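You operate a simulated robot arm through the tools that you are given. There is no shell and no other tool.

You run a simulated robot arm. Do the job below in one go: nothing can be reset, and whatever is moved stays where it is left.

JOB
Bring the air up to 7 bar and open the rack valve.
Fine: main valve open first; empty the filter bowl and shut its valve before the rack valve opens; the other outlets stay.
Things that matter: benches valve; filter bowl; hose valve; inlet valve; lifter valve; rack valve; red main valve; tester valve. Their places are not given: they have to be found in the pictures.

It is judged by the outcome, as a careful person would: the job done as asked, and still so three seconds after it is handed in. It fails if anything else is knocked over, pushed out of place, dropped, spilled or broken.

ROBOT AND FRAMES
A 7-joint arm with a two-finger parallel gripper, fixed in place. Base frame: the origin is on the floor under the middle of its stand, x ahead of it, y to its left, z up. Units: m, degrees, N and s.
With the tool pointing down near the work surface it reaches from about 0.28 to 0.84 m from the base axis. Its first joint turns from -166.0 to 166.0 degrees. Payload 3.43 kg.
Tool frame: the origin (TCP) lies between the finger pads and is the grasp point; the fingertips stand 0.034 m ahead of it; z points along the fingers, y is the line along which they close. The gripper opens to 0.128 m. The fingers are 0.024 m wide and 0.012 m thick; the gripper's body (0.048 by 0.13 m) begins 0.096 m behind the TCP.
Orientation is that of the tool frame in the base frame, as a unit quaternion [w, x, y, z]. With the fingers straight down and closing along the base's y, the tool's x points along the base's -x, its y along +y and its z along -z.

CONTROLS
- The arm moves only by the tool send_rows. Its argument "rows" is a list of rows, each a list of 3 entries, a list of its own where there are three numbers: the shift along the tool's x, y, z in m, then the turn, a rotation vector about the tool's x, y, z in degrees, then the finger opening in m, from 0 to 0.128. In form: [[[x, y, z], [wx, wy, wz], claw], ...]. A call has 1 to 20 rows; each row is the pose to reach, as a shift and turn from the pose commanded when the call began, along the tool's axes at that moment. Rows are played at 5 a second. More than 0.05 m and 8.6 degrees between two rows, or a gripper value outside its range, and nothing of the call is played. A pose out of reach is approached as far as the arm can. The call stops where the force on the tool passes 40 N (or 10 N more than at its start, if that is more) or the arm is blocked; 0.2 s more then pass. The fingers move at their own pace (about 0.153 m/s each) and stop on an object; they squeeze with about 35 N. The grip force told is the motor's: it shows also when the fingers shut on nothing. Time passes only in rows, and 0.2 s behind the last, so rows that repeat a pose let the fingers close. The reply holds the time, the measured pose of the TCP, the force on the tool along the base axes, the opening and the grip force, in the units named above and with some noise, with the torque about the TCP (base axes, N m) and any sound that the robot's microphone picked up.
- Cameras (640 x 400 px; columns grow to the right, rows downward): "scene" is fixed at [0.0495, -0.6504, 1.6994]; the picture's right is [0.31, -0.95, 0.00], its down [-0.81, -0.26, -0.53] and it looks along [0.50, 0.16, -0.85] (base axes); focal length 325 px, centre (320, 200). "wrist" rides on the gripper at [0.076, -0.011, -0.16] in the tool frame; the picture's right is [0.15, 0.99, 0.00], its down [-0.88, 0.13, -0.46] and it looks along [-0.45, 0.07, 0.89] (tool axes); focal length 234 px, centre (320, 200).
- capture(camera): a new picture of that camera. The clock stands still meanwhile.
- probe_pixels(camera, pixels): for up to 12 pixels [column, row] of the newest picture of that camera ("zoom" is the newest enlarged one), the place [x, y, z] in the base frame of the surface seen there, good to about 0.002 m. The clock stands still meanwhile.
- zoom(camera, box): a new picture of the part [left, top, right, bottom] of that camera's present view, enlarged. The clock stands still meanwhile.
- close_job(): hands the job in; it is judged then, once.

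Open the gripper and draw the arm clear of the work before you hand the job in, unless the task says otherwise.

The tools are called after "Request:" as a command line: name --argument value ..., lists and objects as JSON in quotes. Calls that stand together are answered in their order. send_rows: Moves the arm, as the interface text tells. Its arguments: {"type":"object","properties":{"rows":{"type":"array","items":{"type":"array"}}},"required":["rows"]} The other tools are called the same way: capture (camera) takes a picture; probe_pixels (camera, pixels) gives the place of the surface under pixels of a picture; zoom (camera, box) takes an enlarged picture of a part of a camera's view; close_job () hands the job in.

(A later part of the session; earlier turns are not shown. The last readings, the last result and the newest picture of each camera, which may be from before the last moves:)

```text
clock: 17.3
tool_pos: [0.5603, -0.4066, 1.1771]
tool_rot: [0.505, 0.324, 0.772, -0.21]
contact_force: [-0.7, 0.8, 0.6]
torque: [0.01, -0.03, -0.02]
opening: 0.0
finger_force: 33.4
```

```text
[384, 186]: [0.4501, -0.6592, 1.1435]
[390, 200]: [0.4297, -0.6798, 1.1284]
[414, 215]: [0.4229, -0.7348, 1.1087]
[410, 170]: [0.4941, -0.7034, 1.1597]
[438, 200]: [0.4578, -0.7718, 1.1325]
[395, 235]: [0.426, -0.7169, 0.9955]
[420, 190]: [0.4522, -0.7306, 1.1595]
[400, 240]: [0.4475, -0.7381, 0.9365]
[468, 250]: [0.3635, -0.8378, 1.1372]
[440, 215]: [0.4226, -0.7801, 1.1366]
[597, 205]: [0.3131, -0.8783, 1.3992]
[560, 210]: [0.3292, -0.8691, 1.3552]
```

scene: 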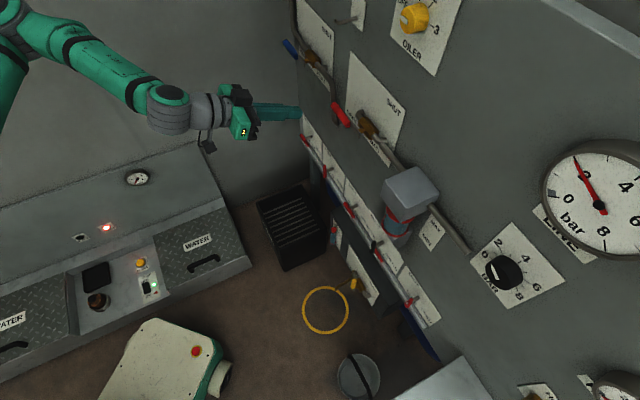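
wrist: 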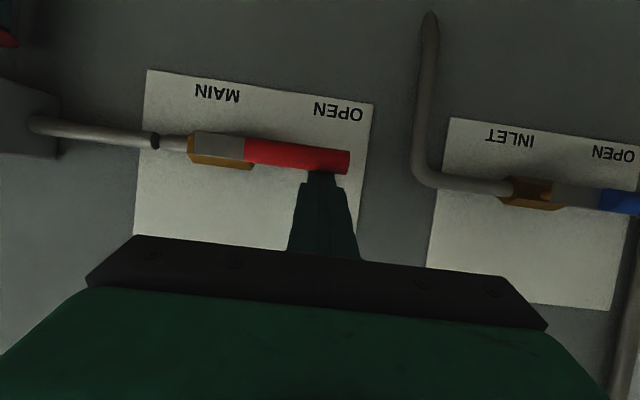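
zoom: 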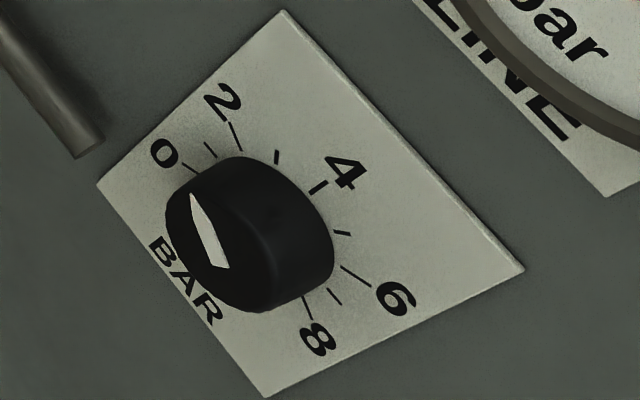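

The dial runs 30° per bar with 0 at −120° and 7 pointing horizontally right (+90°); the knob axis is at u≈0.4005, z≈1.169, radius about 0.0265 m, face 0.032 m off the panel. I'll travel sideways, 0.19 m clear of the panel, to stand in front of the knob with a level tool.

Request:
send_rows --rows '[[[0.0008, -0.042, -0.0006], [0, -2, 0], 0.0], [[0.0017, -0.085, -0.0011], [-0.1, -4, 0], 0.0], [[0.0025, -0.127, -0.0017], [-0.1, -5.9, -0.1], 0.0], [[0.0033, -0.17, -0.0022], [-0.1, -7.9, -0.1], 0.0], [[0.0042, -0.212, -0.0028], [-0.2, -9.9, -0.1], 0.0], [[0.005, -0.255, -0.0033], [-0.2, -11.9, -0.1], 0.0], [[0.0058, -0.297, -0.0039], [-0.2, -13.8, -0.2], 0.0], [[0.0067, -0.34, -0.0045], [-0.3, -15.8, -0.2], 0.02], [[0.0075, -0.382, -0.005], [-0.3, -17.8, -0.2], 0.05], [[0.0083, -0.424, -0.0056], [-0.3, -19.8, -0.2], 0.08], [[0.0092, -0.467, -0.0061], [-0.3, -21.7, -0.2], 0.08], [[0.01, -0.5093, -0.0067], [-0.4, -23.7, -0.3], 0.08], [[0.01, -0.5093, -0.0067], [-0.4, -23.7, -0.3], 0.08], [[0.01, -0.5093, -0.0067], [-0.4, -23.7, -0.3], 0.08]]'

Request:
capture --camera "wrist"

Request:
capture --camera "scene"

```text
clock: 20.3
tool_pos: [0.1942, -0.7575, 1.167]
tool_rot: [0.655, 0.269, 0.653, -0.271]
contact_force: [0.3, -0.2, 0.4]
torque: [-0.01, 0.0, 0.0]
opening: 0.0799
finger_force: 0.0
```

```text
taken
```

wrist: 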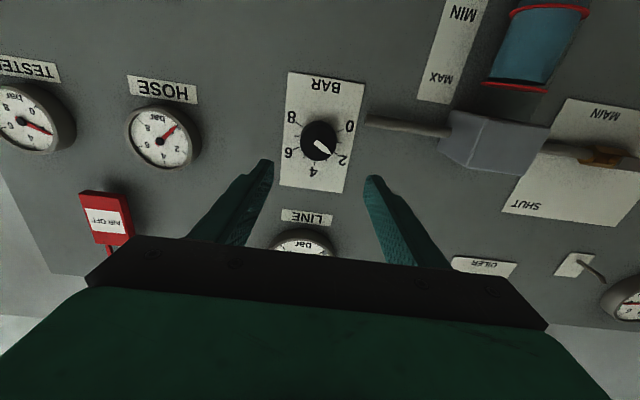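

```text
taken
```

scene: 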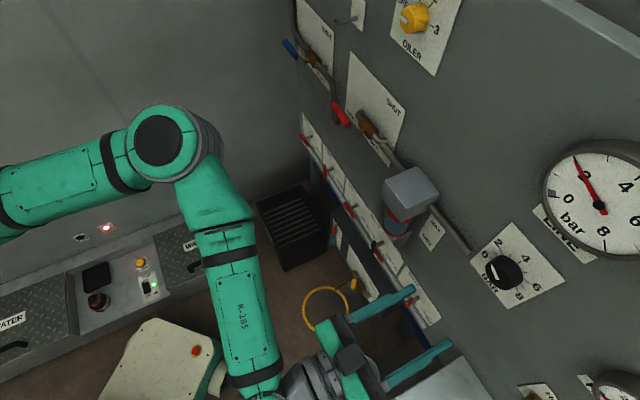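

The level pose is reached, and the knob sits between the fingers at (318,140) with the pointer at 2. I'll zoom to refine its axis.

Request:
zoom --camera "wrist" --box '[270, 90, 370, 190]'

```text
4.00 times, centred on (320, 140) of wrist
```

zoom: 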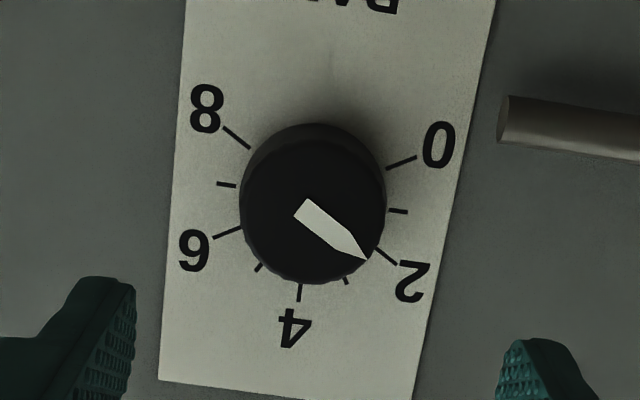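

The knob's face circle is centred at about (308,213) with the pointer tip at (365,257), and the pipe end is at (505,120). I'll probe the knob rim and the pipe end.

Request:
probe_pixels --camera "zoom" --pixels '[[308, 213], [245, 213], [372, 213], [308, 150], [308, 276], [365, 257], [505, 110], [505, 135], [315, 128], [217, 184], [300, 292], [396, 211]]'

```text
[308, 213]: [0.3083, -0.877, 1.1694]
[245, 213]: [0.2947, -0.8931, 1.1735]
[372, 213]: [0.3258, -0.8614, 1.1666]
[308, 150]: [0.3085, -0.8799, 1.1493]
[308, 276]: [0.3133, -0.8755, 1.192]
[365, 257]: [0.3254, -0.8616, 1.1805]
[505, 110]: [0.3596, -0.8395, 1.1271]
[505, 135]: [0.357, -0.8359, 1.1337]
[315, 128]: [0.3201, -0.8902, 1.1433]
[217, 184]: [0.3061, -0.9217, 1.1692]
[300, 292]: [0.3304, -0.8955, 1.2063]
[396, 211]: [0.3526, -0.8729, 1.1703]
```

The knob axis is confirmed at u≈0.401, z≈1.169. I'll roll the tool −75° here, clear of the panel, so that one grip can carry the knob the full 150° clockwise.

Request:
send_rows --rows '[[[0, 0, 0], [0, 0, -8], 0.08], [[0, 0, 0], [0, 0, -16], 0.08], [[0, 0, 0], [0, 0, -24], 0.08], [[0, 0, 0], [0, 0, -32], 0.08], [[0, 0, 0], [0, 0, -40], 0.08], [[0, 0, 0], [0, 0, -48], 0.08], [[0, 0, 0], [0, 0, -56], 0.08], [[0, 0, 0], [0, 0, -64], 0.08], [[0, 0, 0], [0, 0, -72], 0.08], [[0, 0, 0], [0, 0, -75], 0.08], [[0, 0, 0], [0, 0, -75], 0.08]]'

Request:
capture --camera "wrist"

Request:
capture --camera "scene"

```text
clock: 22.7
tool_pos: [0.1968, -0.759, 1.1674]
tool_rot: [0.355, -0.185, 0.682, -0.612]
contact_force: [1.7, -0.4, -0.2]
torque: [0.0, 0.0, -0.07]
opening: 0.0802
finger_force: 0.0
```

```text
taken
```

wrist: 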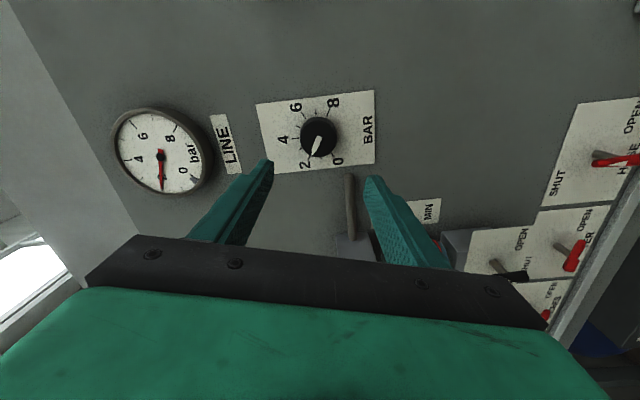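

```text
taken
```

scene: 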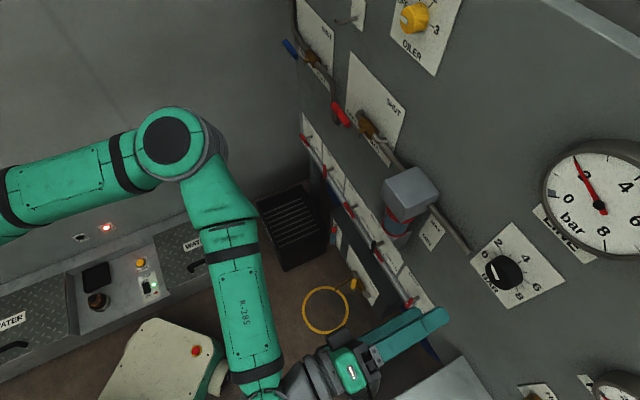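

The roll worked, and the fingers now stand above and below the knob axis. I'll advance to the knob (pads over its rim, tips about 8 mm off the plate) with small centring corrections.

Request:
send_rows --rows '[[[0.001, -0.001, 0.035], [0, 0, 0], 0.08], [[0.0025, -0.0022, 0.07], [0, 0, 0], 0.08], [[0.0025, -0.0022, 0.105], [0, 0, 0], 0.08], [[0.0025, -0.0022, 0.13], [0, 0, 0], 0.08], [[0.0025, -0.0022, 0.15], [0, 0, 0], 0.08], [[0.0025, -0.0022, 0.15], [0, 0, 0], 0.08]]'

Request:
capture --camera "wrist"

Request:
zoom --camera "scene" --box '[420, 200, 600, 320]'

```text
clock: 24.1
tool_pos: [0.2976, -0.8669, 1.1707]
tool_rot: [0.355, -0.184, 0.682, -0.612]
contact_force: [-0.2, -1.0, -1.2]
torque: [0.0, 0.0, 0.05]
opening: 0.0798
finger_force: 0.0
```

```text
taken
```

wrist: 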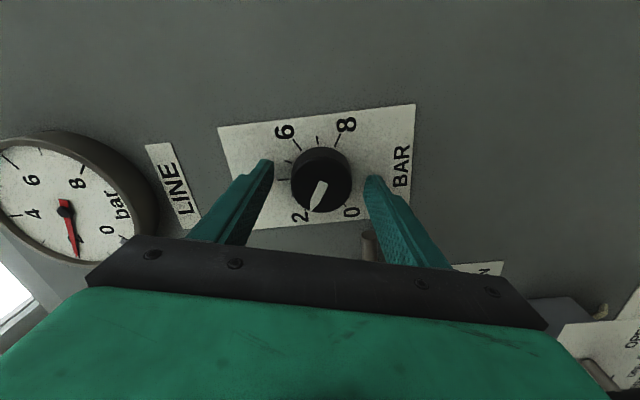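

```text
3.33 times, centred on (510, 260) of scene
```

zoom: 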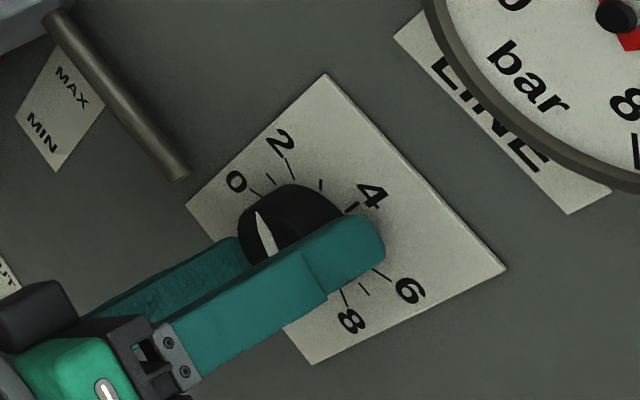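

The fingers stand on either side of the knob, TCP at u≈0.403, z≈1.171, with tips about 12 mm off the panel. I'll close on the knob.

Request:
send_rows --rows '[[[0, 0.001, 0.002], [0, 0, 0], 0.06], [[0, 0.001, 0.002], [0, 0, 0], 0.04], [[0, 0.001, 0.002], [0, 0, 0], 0.03], [[0, 0.001, 0.002], [0, 0, 0], 0.03]]'

Request:
capture --camera "wrist"

```text
clock: 25.1
tool_pos: [0.2998, -0.8663, 1.1693]
tool_rot: [0.355, -0.183, 0.682, -0.613]
contact_force: [0.2, 0.9, 1.6]
torque: [-0.08, -0.07, 0.12]
opening: 0.0525
finger_force: 45.2
```

```text
taken
```

wrist: 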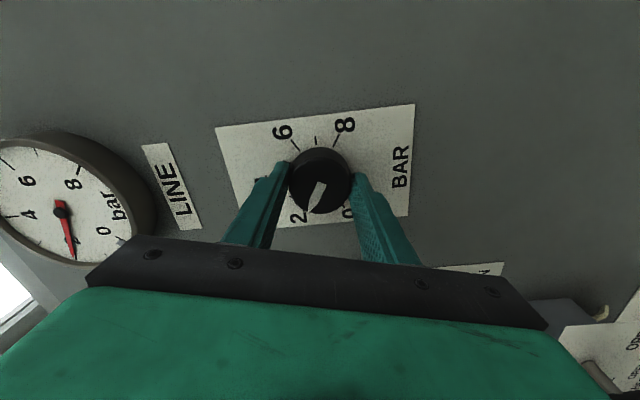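

The knob is gripped at an opening of 0.0525 m. I'll twist it 60° clockwise and check the pointer and gauge.

Request:
send_rows --rows '[[[0, 0, 0], [0, 0, 6], 0.03], [[0, 0, 0], [0, 0, 12], 0.03], [[0, 0, 0], [0, 0, 18], 0.03], [[0, 0, 0], [0, 0, 24], 0.03], [[0, 0, 0], [0, 0, 30], 0.03], [[0, 0, 0], [0, 0, 36], 0.03], [[0, 0, 0], [0, 0, 42], 0.03], [[0, 0, 0], [0, 0, 48], 0.03], [[0, 0, 0], [0, 0, 54], 0.03], [[0, 0, 0], [0, 0, 60], 0.03], [[0, 0, 0], [0, 0, 60], 0.03]]'

Request:
capture --camera "wrist"

Request:
zoom --camera "scene" --box '[440, 130, 640, 330]'

```text
clock: 27.5
tool_pos: [0.3005, -0.867, 1.1684]
tool_rot: [0.613, 0.181, 0.683, -0.353]
contact_force: [2.1, 19.5, -4.3]
torque: [-0.25, -0.21, 0.96]
opening: 0.0523
finger_force: 44.9
```

```text
taken
```

wrist: 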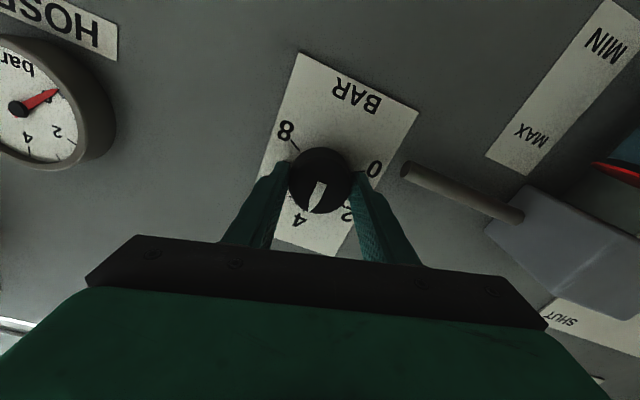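

```text
2.00 times, centred on (540, 230) of scene
```

zoom: 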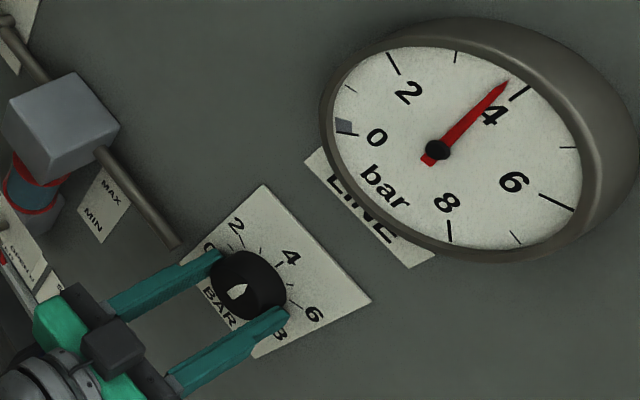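

The gauge is up to about 3.8 bar and the knob follows the grip. I'll continue another 48° clockwise.

Request:
send_rows --rows '[[[0, 0, 0], [0, 0, 6], 0.03], [[0, 0, 0], [0, 0, 12], 0.03], [[0, 0, 0], [0, 0, 18], 0.03], [[0, 0, 0], [0, 0, 24], 0.03], [[0, 0, 0], [0, 0, 30], 0.03], [[0, 0, 0], [0, 0, 36], 0.03], [[0, 0, 0], [0, 0, 42], 0.03], [[0, 0, 0], [0, 0, 48], 0.03], [[0, 0, 0], [0, 0, 48], 0.03]]'

Request:
capture --camera "wrist"

Request:
zoom --camera "scene" --box '[440, 130, 640, 330]'

```text
clock: 29.5
tool_pos: [0.3009, -0.8661, 1.1716]
tool_rot: [0.705, 0.444, 0.548, -0.073]
contact_force: [11.7, 18.7, 4.3]
torque: [-0.28, -0.34, 0.5]
opening: 0.0519
finger_force: 45.0
```

```text
taken
```

wrist: 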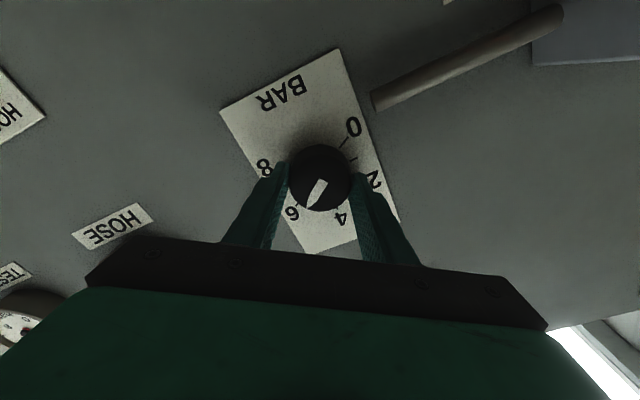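

```text
2.00 times, centred on (540, 230) of scene
```

zoom: 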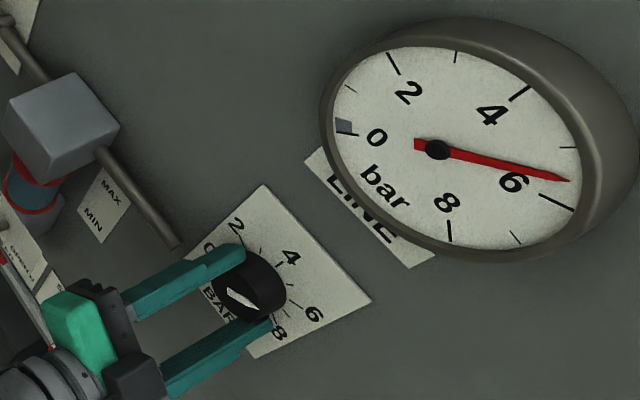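

The gauge reads about 5.6 bar with a sideways load of about 22 N, meaning the grip is a bit too far to the right. I'll twist the remaining ~42° while shifting 3 mm left to relax that load.

Request:
send_rows --rows '[[[0.0008, 0.0013, 0], [0, 0, 0], 0.03], [[0.0016, 0.0025, 0], [0, 0, 6], 0.03], [[0.0016, 0.0025, 0], [0, 0, 12], 0.03], [[0.0016, 0.0025, 0], [0, 0, 18], 0.03], [[0.0016, 0.0025, 0], [0, 0, 24], 0.03], [[0.0016, 0.0025, 0], [0, 0, 30], 0.03], [[0.0016, 0.0025, 0], [0, 0, 36], 0.03], [[0.0016, 0.0025, 0], [0, 0, 41], 0.03], [[0.0016, 0.0025, 0], [0, 0, 41], 0.03]]'

Request:
capture --camera "wrist"

Request:
zoom --camera "scene" --box '[440, 130, 640, 330]'

```text
clock: 31.5
tool_pos: [0.299, -0.866, 1.1701]
tool_rot: [0.686, 0.607, 0.359, 0.178]
contact_force: [-0.6, -21.9, 22.9]
torque: [-0.44, -0.47, -0.15]
opening: 0.0517
finger_force: 45.3
```

```text
taken
```

wrist: 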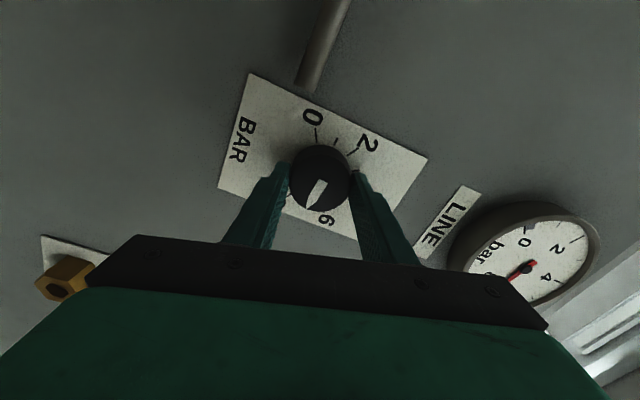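

```text
2.00 times, centred on (540, 230) of scene
```

zoom: 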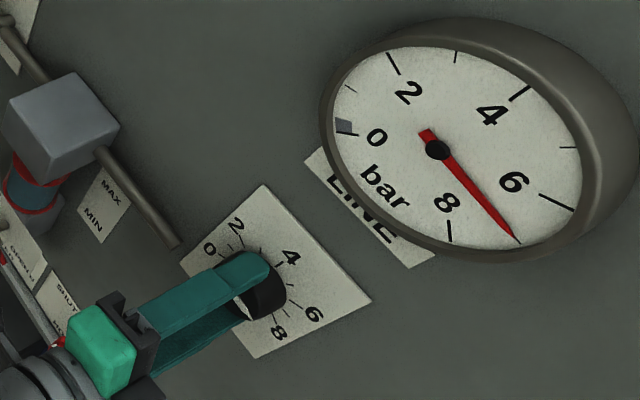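

The needle now lies near the 7 tick; I'll zoom close on the gauge to check.

Request:
zoom --camera "scene" --box '[540, 180, 640, 260]'

```text
5.00 times, centred on (590, 220) of scene
```

zoom: 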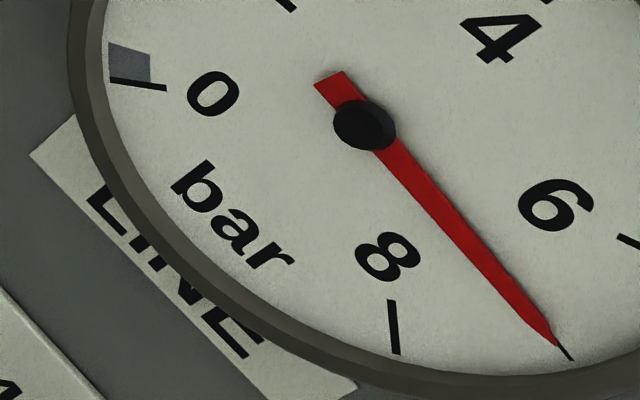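

The needle lies on the 7 tick. I'll ease the side load slightly, open the fingers, and back straight off the knob.

Request:
send_rows --rows '[[[-0.0012, 0.0012, 0.0008], [0, 0, 0], 0.03], [[-0.0012, 0.0012, 0.0008], [0, 0, 0], 0.06], [[-0.0012, 0.0012, 0.0008], [0, 0, 0], 0.08], [[-0.0012, 0.0012, 0.0008], [0, 0, 0], 0.08], [[-0.0012, 0.0012, -0.03], [0, 0, 0], 0.08], [[-0.0012, 0.0012, -0.07], [0, 0, 0], 0.08], [[-0.0012, 0.0012, -0.11], [0, 0, 0], 0.08], [[-0.0012, 0.0012, -0.14], [0, 0, 0], 0.08], [[-0.0012, 0.0012, -0.14], [0, 0, 0], 0.08]]'

Request:
zoom --camera "scene" --box '[440, 130, 640, 330]'

Request:
zoom --camera "scene" --box '[540, 180, 640, 260]'

Request:
capture --camera "scene"

```text
clock: 33.5
tool_pos: [0.2002, -0.7668, 1.1715]
tool_rot: [0.685, 0.608, 0.359, 0.177]
contact_force: [0.1, 1.0, 0.1]
torque: [-0.02, 0.04, 0.04]
opening: 0.0799
finger_force: 0.0
```

```text
2.00 times, centred on (540, 230) of scene
```

zoom: 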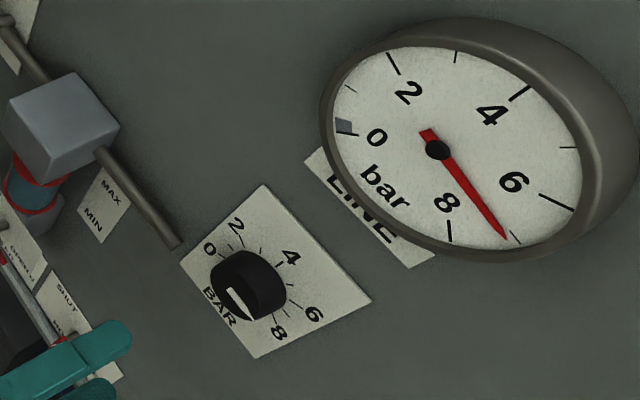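

```text
5.00 times, centred on (590, 220) of scene
```

zoom: 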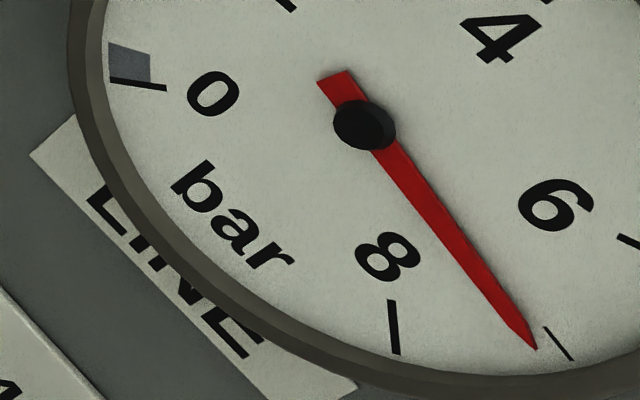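

```text
taken
```

scene: 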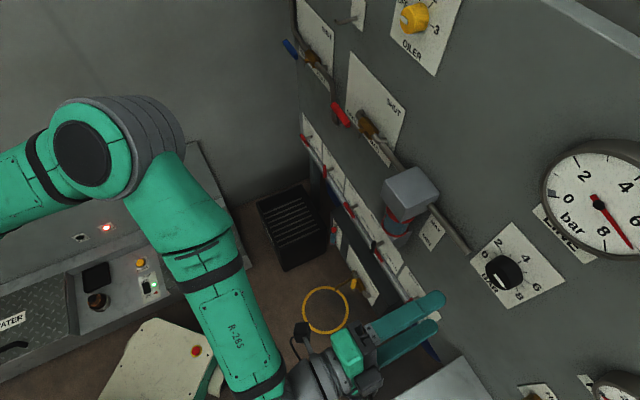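

After release the needle sits slightly past 7, about 7.1 by this angle. I'll look at the gauge and pointer with the wrist camera for a straighter view.

Request:
capture --camera "wrist"

Request:
zoom --camera "wrist" --box '[260, 80, 380, 180]'

Request:
zoom --camera "wrist" --box '[380, 150, 540, 250]'

```text
taken
```

wrist: 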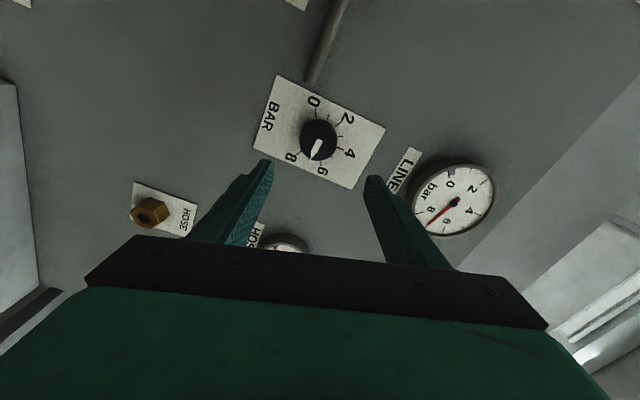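

```text
4.00 times, centred on (320, 130) of wrist
```

zoom: 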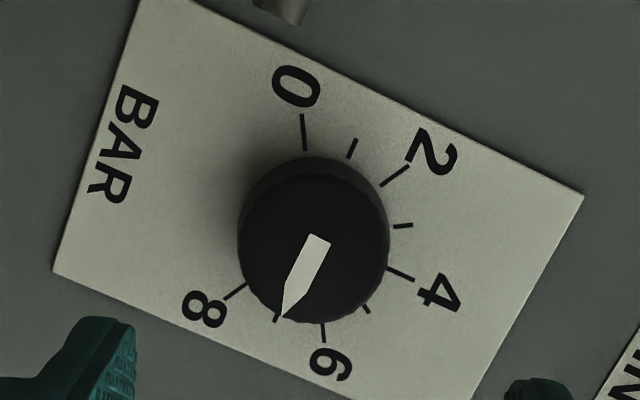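

```text
4.00 times, centred on (460, 200) of wrist
```

zoom: 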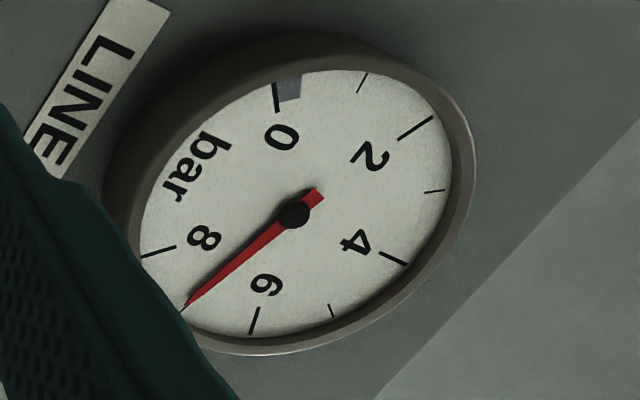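

The pointer is very near the 7 tick, and on the gauge the needle at (185,305) covers the 7 tick's place. I'll probe needle tip, hub and ticks in this zoom to compute the angle in the panel plane.

Request:
probe_pixels --camera "zoom" --pixels '[[295, 213], [192, 298], [210, 282], [240, 258], [255, 320], [158, 252], [275, 97], [416, 128], [394, 258], [362, 82], [331, 310], [434, 191]]'

```text
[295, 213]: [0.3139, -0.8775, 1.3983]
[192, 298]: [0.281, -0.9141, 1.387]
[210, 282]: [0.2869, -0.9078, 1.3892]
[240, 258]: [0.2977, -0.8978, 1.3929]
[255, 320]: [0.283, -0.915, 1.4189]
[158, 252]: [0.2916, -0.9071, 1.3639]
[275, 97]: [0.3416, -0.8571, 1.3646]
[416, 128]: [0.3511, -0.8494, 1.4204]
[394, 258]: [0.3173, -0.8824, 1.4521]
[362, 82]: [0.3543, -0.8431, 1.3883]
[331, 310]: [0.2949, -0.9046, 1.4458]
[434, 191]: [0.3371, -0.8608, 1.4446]
```

By plane geometry the gauge reads about 7.05–7.1 bar, which is good. Next is the BOWL valve: I'll unroll the tool and move down to stand 0.2 m in front of its lever (u≈0.18, z≈0.925).

Request:
send_rows --rows '[[[0.028, -0.0176, -0.0014], [0, 0, -7.4], 0.06], [[0.056, -0.0352, -0.0028], [0, 0, -14.8], 0.06], [[0.084, -0.0528, -0.0042], [0, 0, -22.2], 0.06], [[0.112, -0.0704, -0.0056], [0, 0, -29.6], 0.06], [[0.14, -0.088, -0.007], [0, 0, -37], 0.06], [[0.168, -0.1056, -0.0084], [0, 0, -44.4], 0.06], [[0.196, -0.1232, -0.0098], [0, 0, -51.8], 0.06], [[0.224, -0.1408, -0.0112], [0, 0, -59.2], 0.06], [[0.252, -0.1584, -0.0126], [0, 0, -66.6], 0.06], [[0.2803, -0.176, -0.014], [0, 0, -74], 0.06], [[0.2803, -0.176, -0.014], [0, 0, -74], 0.06]]'

Request:
capture --camera "wrist"

Request:
capture --camera "scene"

```text
clock: 35.9
tool_pos: [0.3076, -0.6236, 0.9616]
tool_rot: [0.651, 0.258, 0.668, -0.252]
contact_force: [0.2, -0.5, -0.4]
torque: [-0.01, 0.03, 0.02]
opening: 0.06
finger_force: 0.2
out of reach, approached as far as the arm can: row 8, 9, 10, 11
```

```text
taken
```

wrist: 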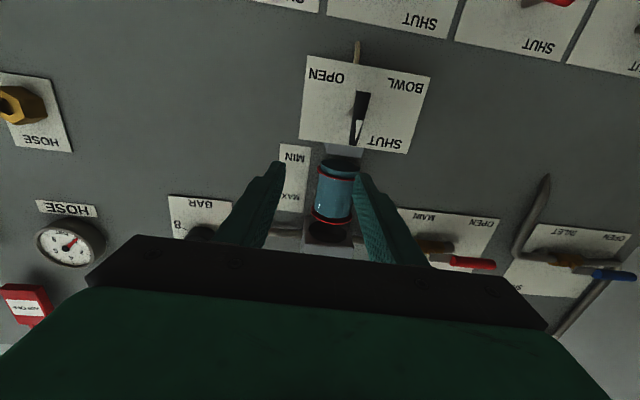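

```text
taken
```

scene: 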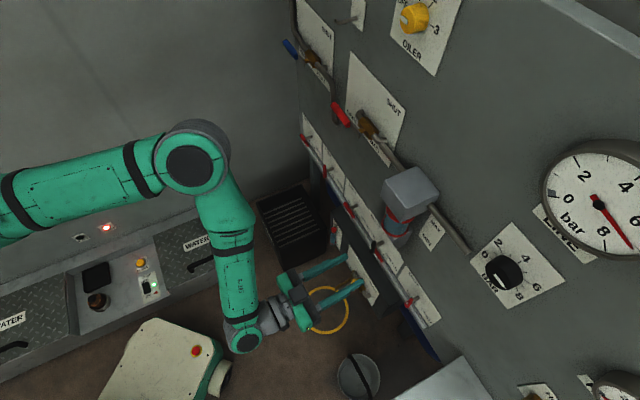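

A level tool is out of reach this low, so I'll work pitched about 15° down here. First I'll zoom on the BOWL lever at (358,118) to refine its centre.

Request:
zoom --camera "wrist" --box '[290, 40, 440, 160]'

```text
3.33 times, centred on (365, 100) of wrist
```

zoom: 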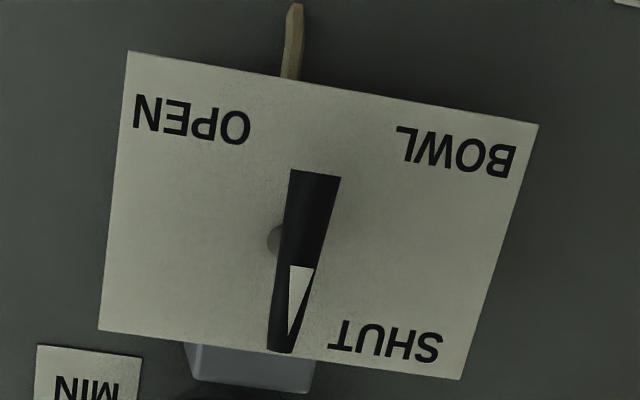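

The lever spans (315,172) to (280,350) in this zoom, with the stub visible at (275,240) and a drain tube at (293,40). I'll probe them.

Request:
probe_pixels --camera "zoom" --pixels '[[315, 178], [292, 178], [337, 182], [305, 230], [283, 230], [325, 230], [290, 300], [275, 345], [290, 345], [273, 240], [200, 250], [293, 40]]'

```text
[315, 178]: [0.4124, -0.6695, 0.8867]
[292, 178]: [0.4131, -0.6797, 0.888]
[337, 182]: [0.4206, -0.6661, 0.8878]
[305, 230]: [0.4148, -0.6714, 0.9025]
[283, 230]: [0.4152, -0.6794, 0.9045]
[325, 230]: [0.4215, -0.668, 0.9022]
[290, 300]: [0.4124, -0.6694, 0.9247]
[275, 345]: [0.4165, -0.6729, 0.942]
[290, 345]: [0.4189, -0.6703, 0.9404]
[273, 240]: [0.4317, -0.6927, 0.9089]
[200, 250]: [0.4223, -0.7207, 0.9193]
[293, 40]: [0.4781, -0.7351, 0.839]
```

The BOWL bar is centred at u≈0.181, z≈0.914, about 0.096 m off the panel, and 12–16 mm wide. I'll line up in front of it, pitched 15° down, at 0.19 m from the panel.

Request:
send_rows --rows '[[[0.011, 0.0104, 0.006], [0.7, 3.4, 0.1], 0.05], [[0.0215, 0.0207, 0.012], [1.4, 6.8, 0.2], 0.04], [[0.032, 0.031, 0.018], [2.0, 10.1, 0.3], 0.04], [[0.0429, 0.0414, 0.0244], [2.7, 13.5, 0.4], 0.04], [[0.0429, 0.0414, 0.0244], [2.7, 13.5, 0.4], 0.04], [[0.0429, 0.0414, 0.0244], [2.7, 13.5, 0.4], 0.04]]'

Request:
capture --camera "wrist"

```text
clock: 37.3
tool_pos: [0.3508, -0.6101, 0.9173]
tool_rot: [0.562, 0.302, 0.735, -0.229]
contact_force: [0.7, -0.6, -0.7]
torque: [-0.03, 0.01, 0.0]
opening: 0.0399
finger_force: 0.0
```

```text
taken
```

wrist: 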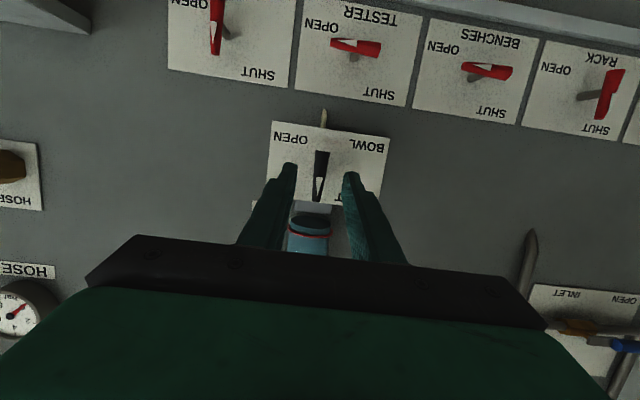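

The lever sits centred between the fingers at (320,175), and the pose is fully reached. I'll move straight in so that the fingers straddle the bar.

Request:
send_rows --rows '[[[-0.0068, 0.0015, 0.0248], [0, 0, 0], 0.04], [[-0.0135, 0.0024, 0.0495], [0, 0, 0], 0.04], [[-0.0203, 0.0024, 0.0743], [0, 0, 0], 0.04], [[-0.0203, 0.0024, 0.0743], [0, 0, 0], 0.04]]'

Request:
capture --camera "wrist"

Request:
zoom --camera "scene" --box '[320, 180, 480, 280]'

```text
clock: 38.3
tool_pos: [0.403, -0.6654, 0.9217]
tool_rot: [0.561, 0.302, 0.736, -0.229]
contact_force: [-0.1, -0.1, 0.6]
torque: [0.0, 0.01, -0.02]
opening: 0.0397
finger_force: 0.0
out of reach, approached as far as the arm can: row 1, 2, 3, 4
```

```text
taken
```

wrist: 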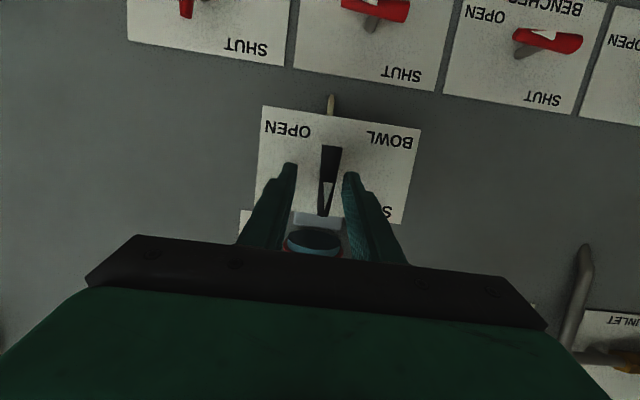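

```text
4.00 times, centred on (400, 230) of scene
```

zoom: 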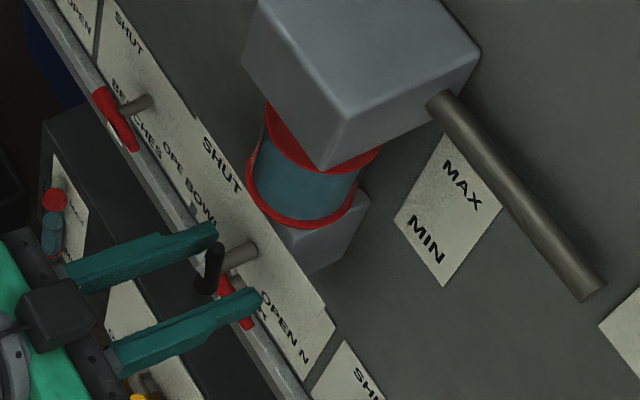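

The fingers straddle the bar but the arm is at its bend limit here, about 4 mm right and 4 mm high. I'll add 7° more pitch and correct the centring.

Request:
send_rows --rows '[[[0.0008, 0.0022, 0.0005], [0, 3.5, 0], 0.04], [[0.0017, 0.0045, 0.001], [0, 7, 0], 0.04], [[0.0017, 0.0045, 0.001], [0, 7, 0], 0.04]]'

Request:
capture --camera "wrist"

```text
clock: 39.1
tool_pos: [0.4065, -0.6621, 0.9196]
tool_rot: [0.516, 0.318, 0.766, -0.215]
contact_force: [0.2, 0.3, 0.9]
torque: [0.01, -0.02, 0.0]
opening: 0.0397
finger_force: 0.0
```

```text
taken
```

wrist: 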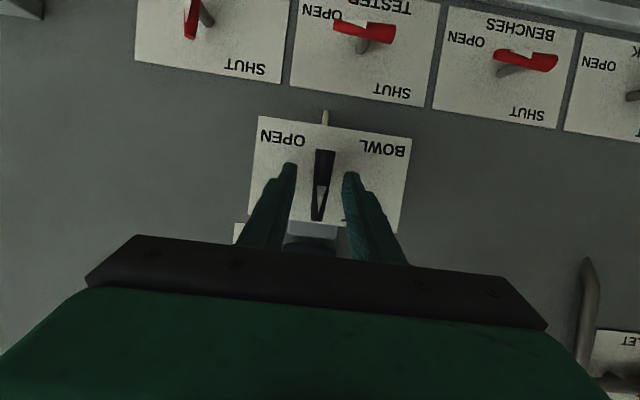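

Now centred: TCP at u≈0.181, pitched 22°. I'll close the fingers on the bar to hold it and read its width.

Request:
send_rows --rows '[[[0, 0, 0], [0, 0, 0], 0.02], [[0, 0, 0], [0, 0, 0], 0.0], [[0, 0, 0], [0, 0, 0], 0.0], [[0, 0, 0], [0, 0, 0], 0.0]]'

Request:
capture --camera "wrist"

```text
clock: 40.1
tool_pos: [0.4076, -0.6618, 0.9204]
tool_rot: [0.517, 0.317, 0.766, -0.213]
contact_force: [3.6, 7.6, 1.4]
torque: [0.11, -0.01, 0.14]
opening: 0.0164
finger_force: 45.2
```

```text
taken
```

wrist: 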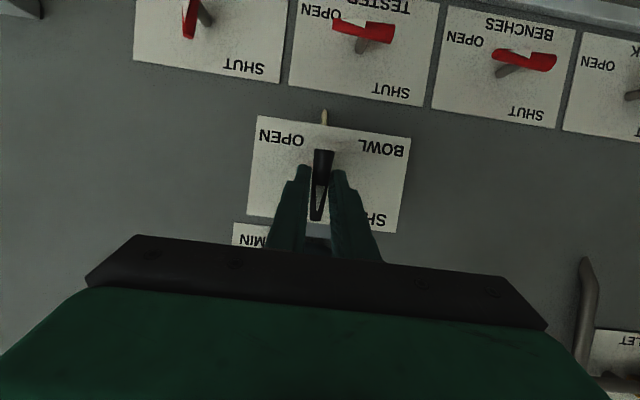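

The bar is 16.4 mm wide where held. Since the tool is pitched, I'll open to 21 mm as a loose fork and turn about the tool axis, first 48° clockwise.

Request:
send_rows --rows '[[[0, 0, 0], [0, 0, 0], 0.021], [[0, 0, 0], [0, 0, 6], 0.021], [[0, 0, 0], [0, 0, 12], 0.021], [[0, 0, 0], [0, 0, 18], 0.021], [[0, 0, 0], [0, 0, 24], 0.021], [[0, 0, 0], [0, 0, 30], 0.021], [[0, 0, 0], [0, 0, 36], 0.021], [[0, 0, 0], [0, 0, 42], 0.021], [[0, 0, 0], [0, 0, 48], 0.021], [[0, 0, 0], [0, 0, 48], 0.021]]'

Request:
capture --camera "wrist"

Request:
zoom --camera "scene" --box '[320, 180, 480, 280]'

```text
clock: 42.3
tool_pos: [0.4069, -0.6627, 0.9215]
tool_rot: [0.559, 0.602, 0.57, 0.014]
contact_force: [-1.1, 0.0, 0.3]
torque: [0.01, -0.03, 0.01]
opening: 0.0213
finger_force: 0.3
```

```text
taken
```

wrist: 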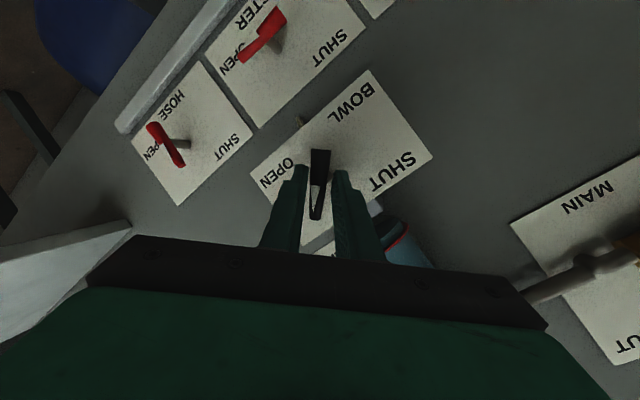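

```text
4.00 times, centred on (400, 230) of scene
```

zoom: 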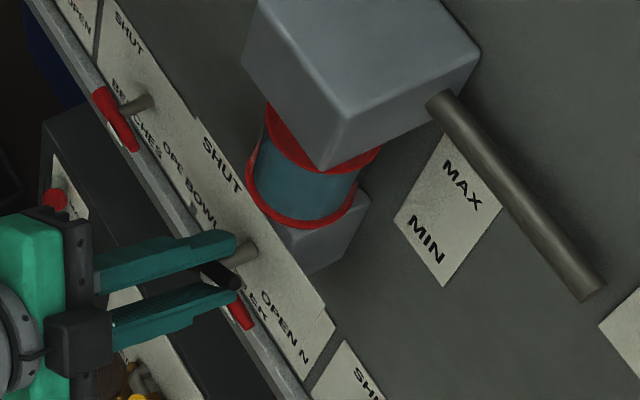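

The bar turns with the fork and is now about halfway. I'll continue 48° more toward OPEN.

Request:
send_rows --rows '[[[0, 0, 0], [0, 0, 6], 0.021], [[0, 0, 0], [0, 0, 12], 0.021], [[0, 0, 0], [0, 0, 18], 0.021], [[0, 0, 0], [0, 0, 24], 0.021], [[0, 0, 0], [0, 0, 30], 0.021], [[0, 0, 0], [0, 0, 36], 0.021], [[0, 0, 0], [0, 0, 42], 0.021], [[0, 0, 0], [0, 0, 46], 0.021], [[0, 0, 0], [0, 0, 46], 0.021]]'

Request:
capture --camera "wrist"

Request:
zoom --camera "scene" --box '[320, 180, 480, 280]'

```text
clock: 44.3
tool_pos: [0.4082, -0.6636, 0.919]
tool_rot: [0.508, 0.777, 0.291, 0.232]
contact_force: [-2.0, -0.1, -5.1]
torque: [0.0, 0.12, -0.02]
opening: 0.0233
finger_force: 2.0
```

```text
taken
```

wrist: 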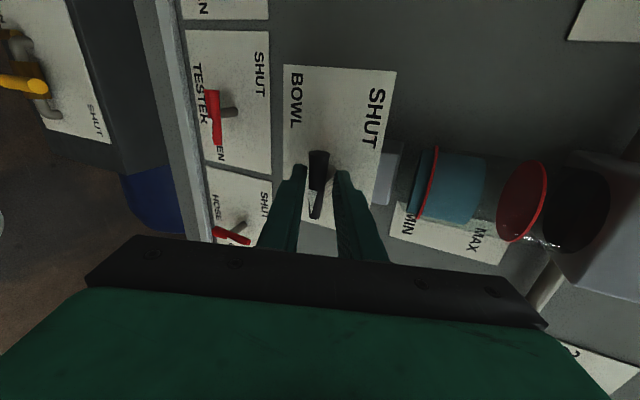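

```text
4.00 times, centred on (400, 230) of scene
```

zoom: 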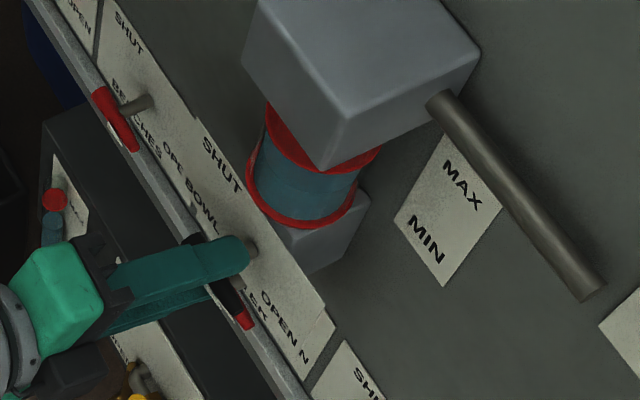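

The bar now points to OPEN, and the blue water in the bowl seems to be sinking. I'll hold still two seconds and zoom on the bowl.

Request:
send_rows --rows '[[[0, 0, 0], [0, 0, 0], 0.023], [[0, 0, 0], [0, 0, 0], 0.023], [[0, 0, 0], [0, 0, 0], 0.023], [[0, 0, 0], [0, 0, 0], 0.023], [[0, 0, 0], [0, 0, 0], 0.023], [[0, 0, 0], [0, 0, 0], 0.023], [[0, 0, 0], [0, 0, 0], 0.023], [[0, 0, 0], [0, 0, 0], 0.023], [[0, 0, 0], [0, 0, 0], 0.023], [[0, 0, 0], [0, 0, 0], 0.023]]'

Request:
zoom --camera "wrist" --box '[280, 60, 600, 260]'

Request:
zoom --camera "scene" --box '[440, 130, 640, 330]'

```text
clock: 46.5
tool_pos: [0.4073, -0.6625, 0.9206]
tool_rot: [0.508, 0.777, 0.291, 0.232]
contact_force: [-0.6, 0.6, -0.9]
torque: [-0.01, 0.03, 0.01]
opening: 0.0244
finger_force: 1.6
```

```text
2.00 times, centred on (440, 160) of wrist
```

zoom: 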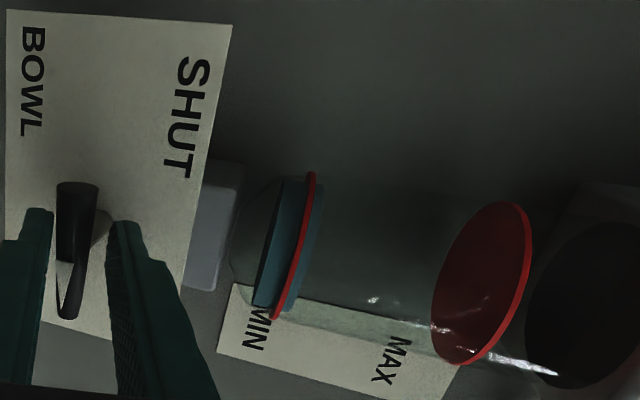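

```text
2.00 times, centred on (540, 230) of scene
```

zoom: 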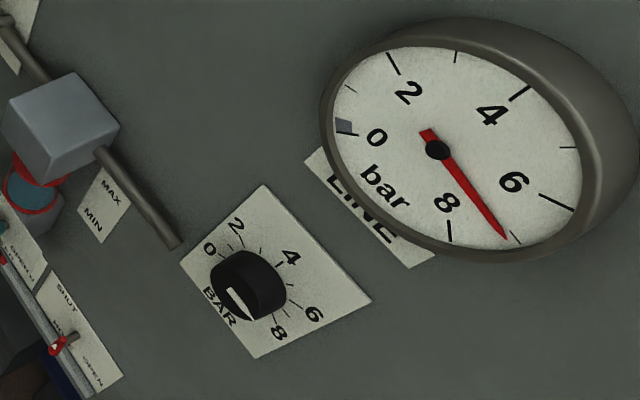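

The water has sunk to about the MIN ring after some three seconds. I'll keep holding until the bowl is empty.

Request:
send_rows --rows '[[[0, 0, 0], [0, 0, 0], 0.023], [[0, 0, 0], [0, 0, 0], 0.023], [[0, 0, 0], [0, 0, 0], 0.023], [[0, 0, 0], [0, 0, 0], 0.023], [[0, 0, 0], [0, 0, 0], 0.023], [[0, 0, 0], [0, 0, 0], 0.023], [[0, 0, 0], [0, 0, 0], 0.023], [[0, 0, 0], [0, 0, 0], 0.023], [[0, 0, 0], [0, 0, 0], 0.023], [[0, 0, 0], [0, 0, 0], 0.023]]'

Request:
zoom --camera "wrist" --box '[280, 60, 600, 260]'

```text
clock: 48.7
tool_pos: [0.4067, -0.6639, 0.92]
tool_rot: [0.509, 0.776, 0.291, 0.232]
contact_force: [0.1, 0.6, -1.5]
torque: [-0.01, 0.03, 0.0]
opening: 0.0242
finger_force: 1.0
```

```text
2.00 times, centred on (440, 160) of wrist
```

zoom: 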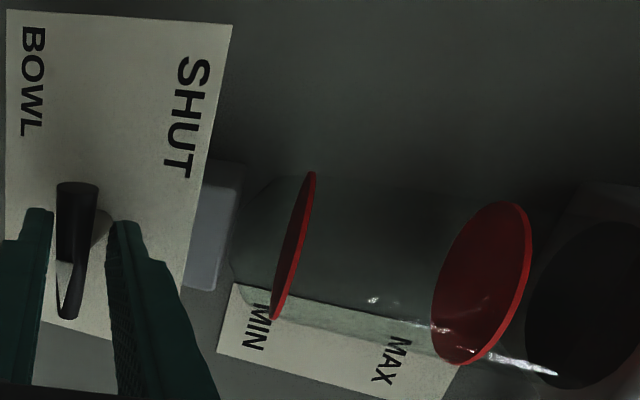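

The bowl is empty, with no blue left. I'll turn the fork back 97° to SHUT and then squeeze to align the bar fully upright.

Request:
send_rows --rows '[[[0, 0, 0], [0, 0, -6], 0.023], [[0, 0, 0], [0, 0, -12], 0.023], [[0, 0, 0], [0, 0, -18], 0.023], [[0, 0, 0], [0, 0, -24], 0.023], [[0, 0, 0], [0, 0, -30], 0.021], [[0, 0, 0], [0, 0, -36], 0.021], [[0, 0, 0], [0, 0, -42], 0.021], [[0, 0, 0], [0, 0, -48], 0.021], [[0, 0, 0], [0, 0, -54], 0.021], [[0, 0, 0], [0, 0, -60], 0.021], [[0, 0, 0], [0, 0, -66], 0.021], [[0, 0, 0], [0, 0, -72], 0.021], [[0, 0, 0], [0, 0, -78], 0.021], [[0, 0, 0], [0, 0, -84], 0.021], [[0, 0, 0], [0, 0, -90], 0.021], [[0, 0, 0], [0, 0, -97], 0.021], [[0, 0, 0], [0, 0, -97], 0.021]]'

Request:
capture --camera "wrist"

Request:
zoom --camera "wrist" --box '[240, 80, 420, 240]'

```text
clock: 52.3
tool_pos: [0.4072, -0.6629, 0.9196]
tool_rot: [0.51, 0.297, 0.774, -0.228]
contact_force: [-0.9, 0.4, -0.4]
torque: [-0.01, 0.0, 0.03]
opening: 0.0212
finger_force: 0.0
```

```text
taken
```

wrist: 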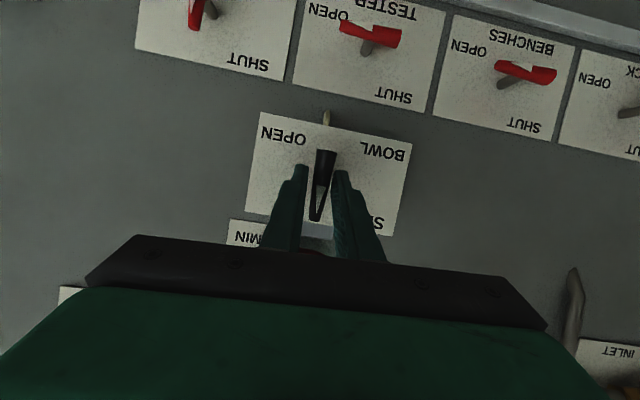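

```text
2.50 times, centred on (330, 160) of wrist
```

zoom: 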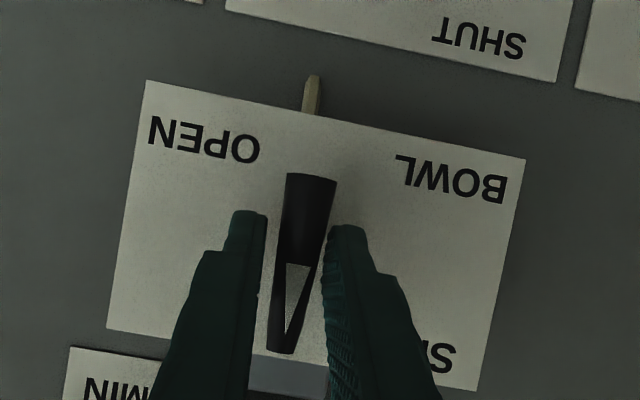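

The bar looks upright, parallel to the plate edge. To be sure it's against its SHUT stop, I'll turn a further 6° and squeeze briefly, watching the torque.

Request:
send_rows --rows '[[[0, 0, 0], [0, 0, -3], 0.021], [[0, 0, 0], [0, 0, -6], 0.021], [[0, 0, 0], [0, 0, -6], 0.019], [[0, 0, 0], [0, 0, -6], 0.0], [[0, 0, 0], [0, 0, -6], 0.0], [[0, 0, 0], [0, 0, -6], 0.0]]'

Request:
capture --camera "wrist"

Request:
zoom --camera "wrist" --box '[240, 80, 420, 240]'

```text
clock: 53.7
tool_pos: [0.4078, -0.6626, 0.92]
tool_rot: [0.498, 0.257, 0.788, -0.254]
contact_force: [1.7, 0.5, -0.3]
torque: [0.77, -0.86, 0.03]
opening: 0.0198
finger_force: 45.3
```

```text
taken
```

wrist: 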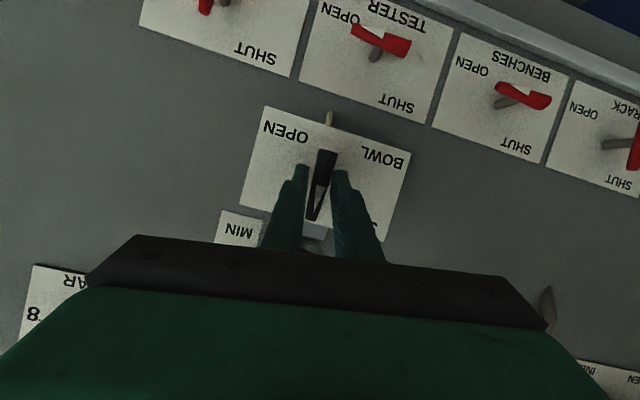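

```text
2.50 times, centred on (330, 160) of wrist
```

zoom: 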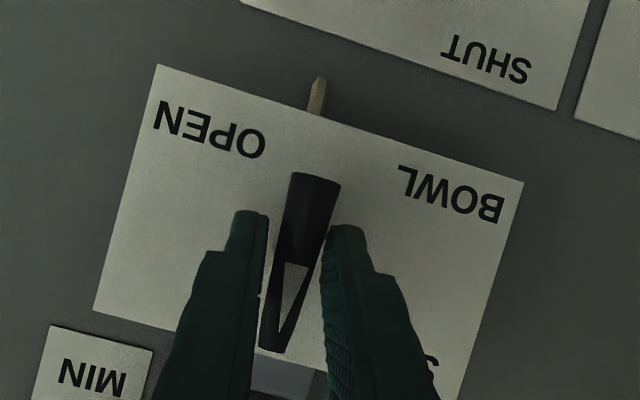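

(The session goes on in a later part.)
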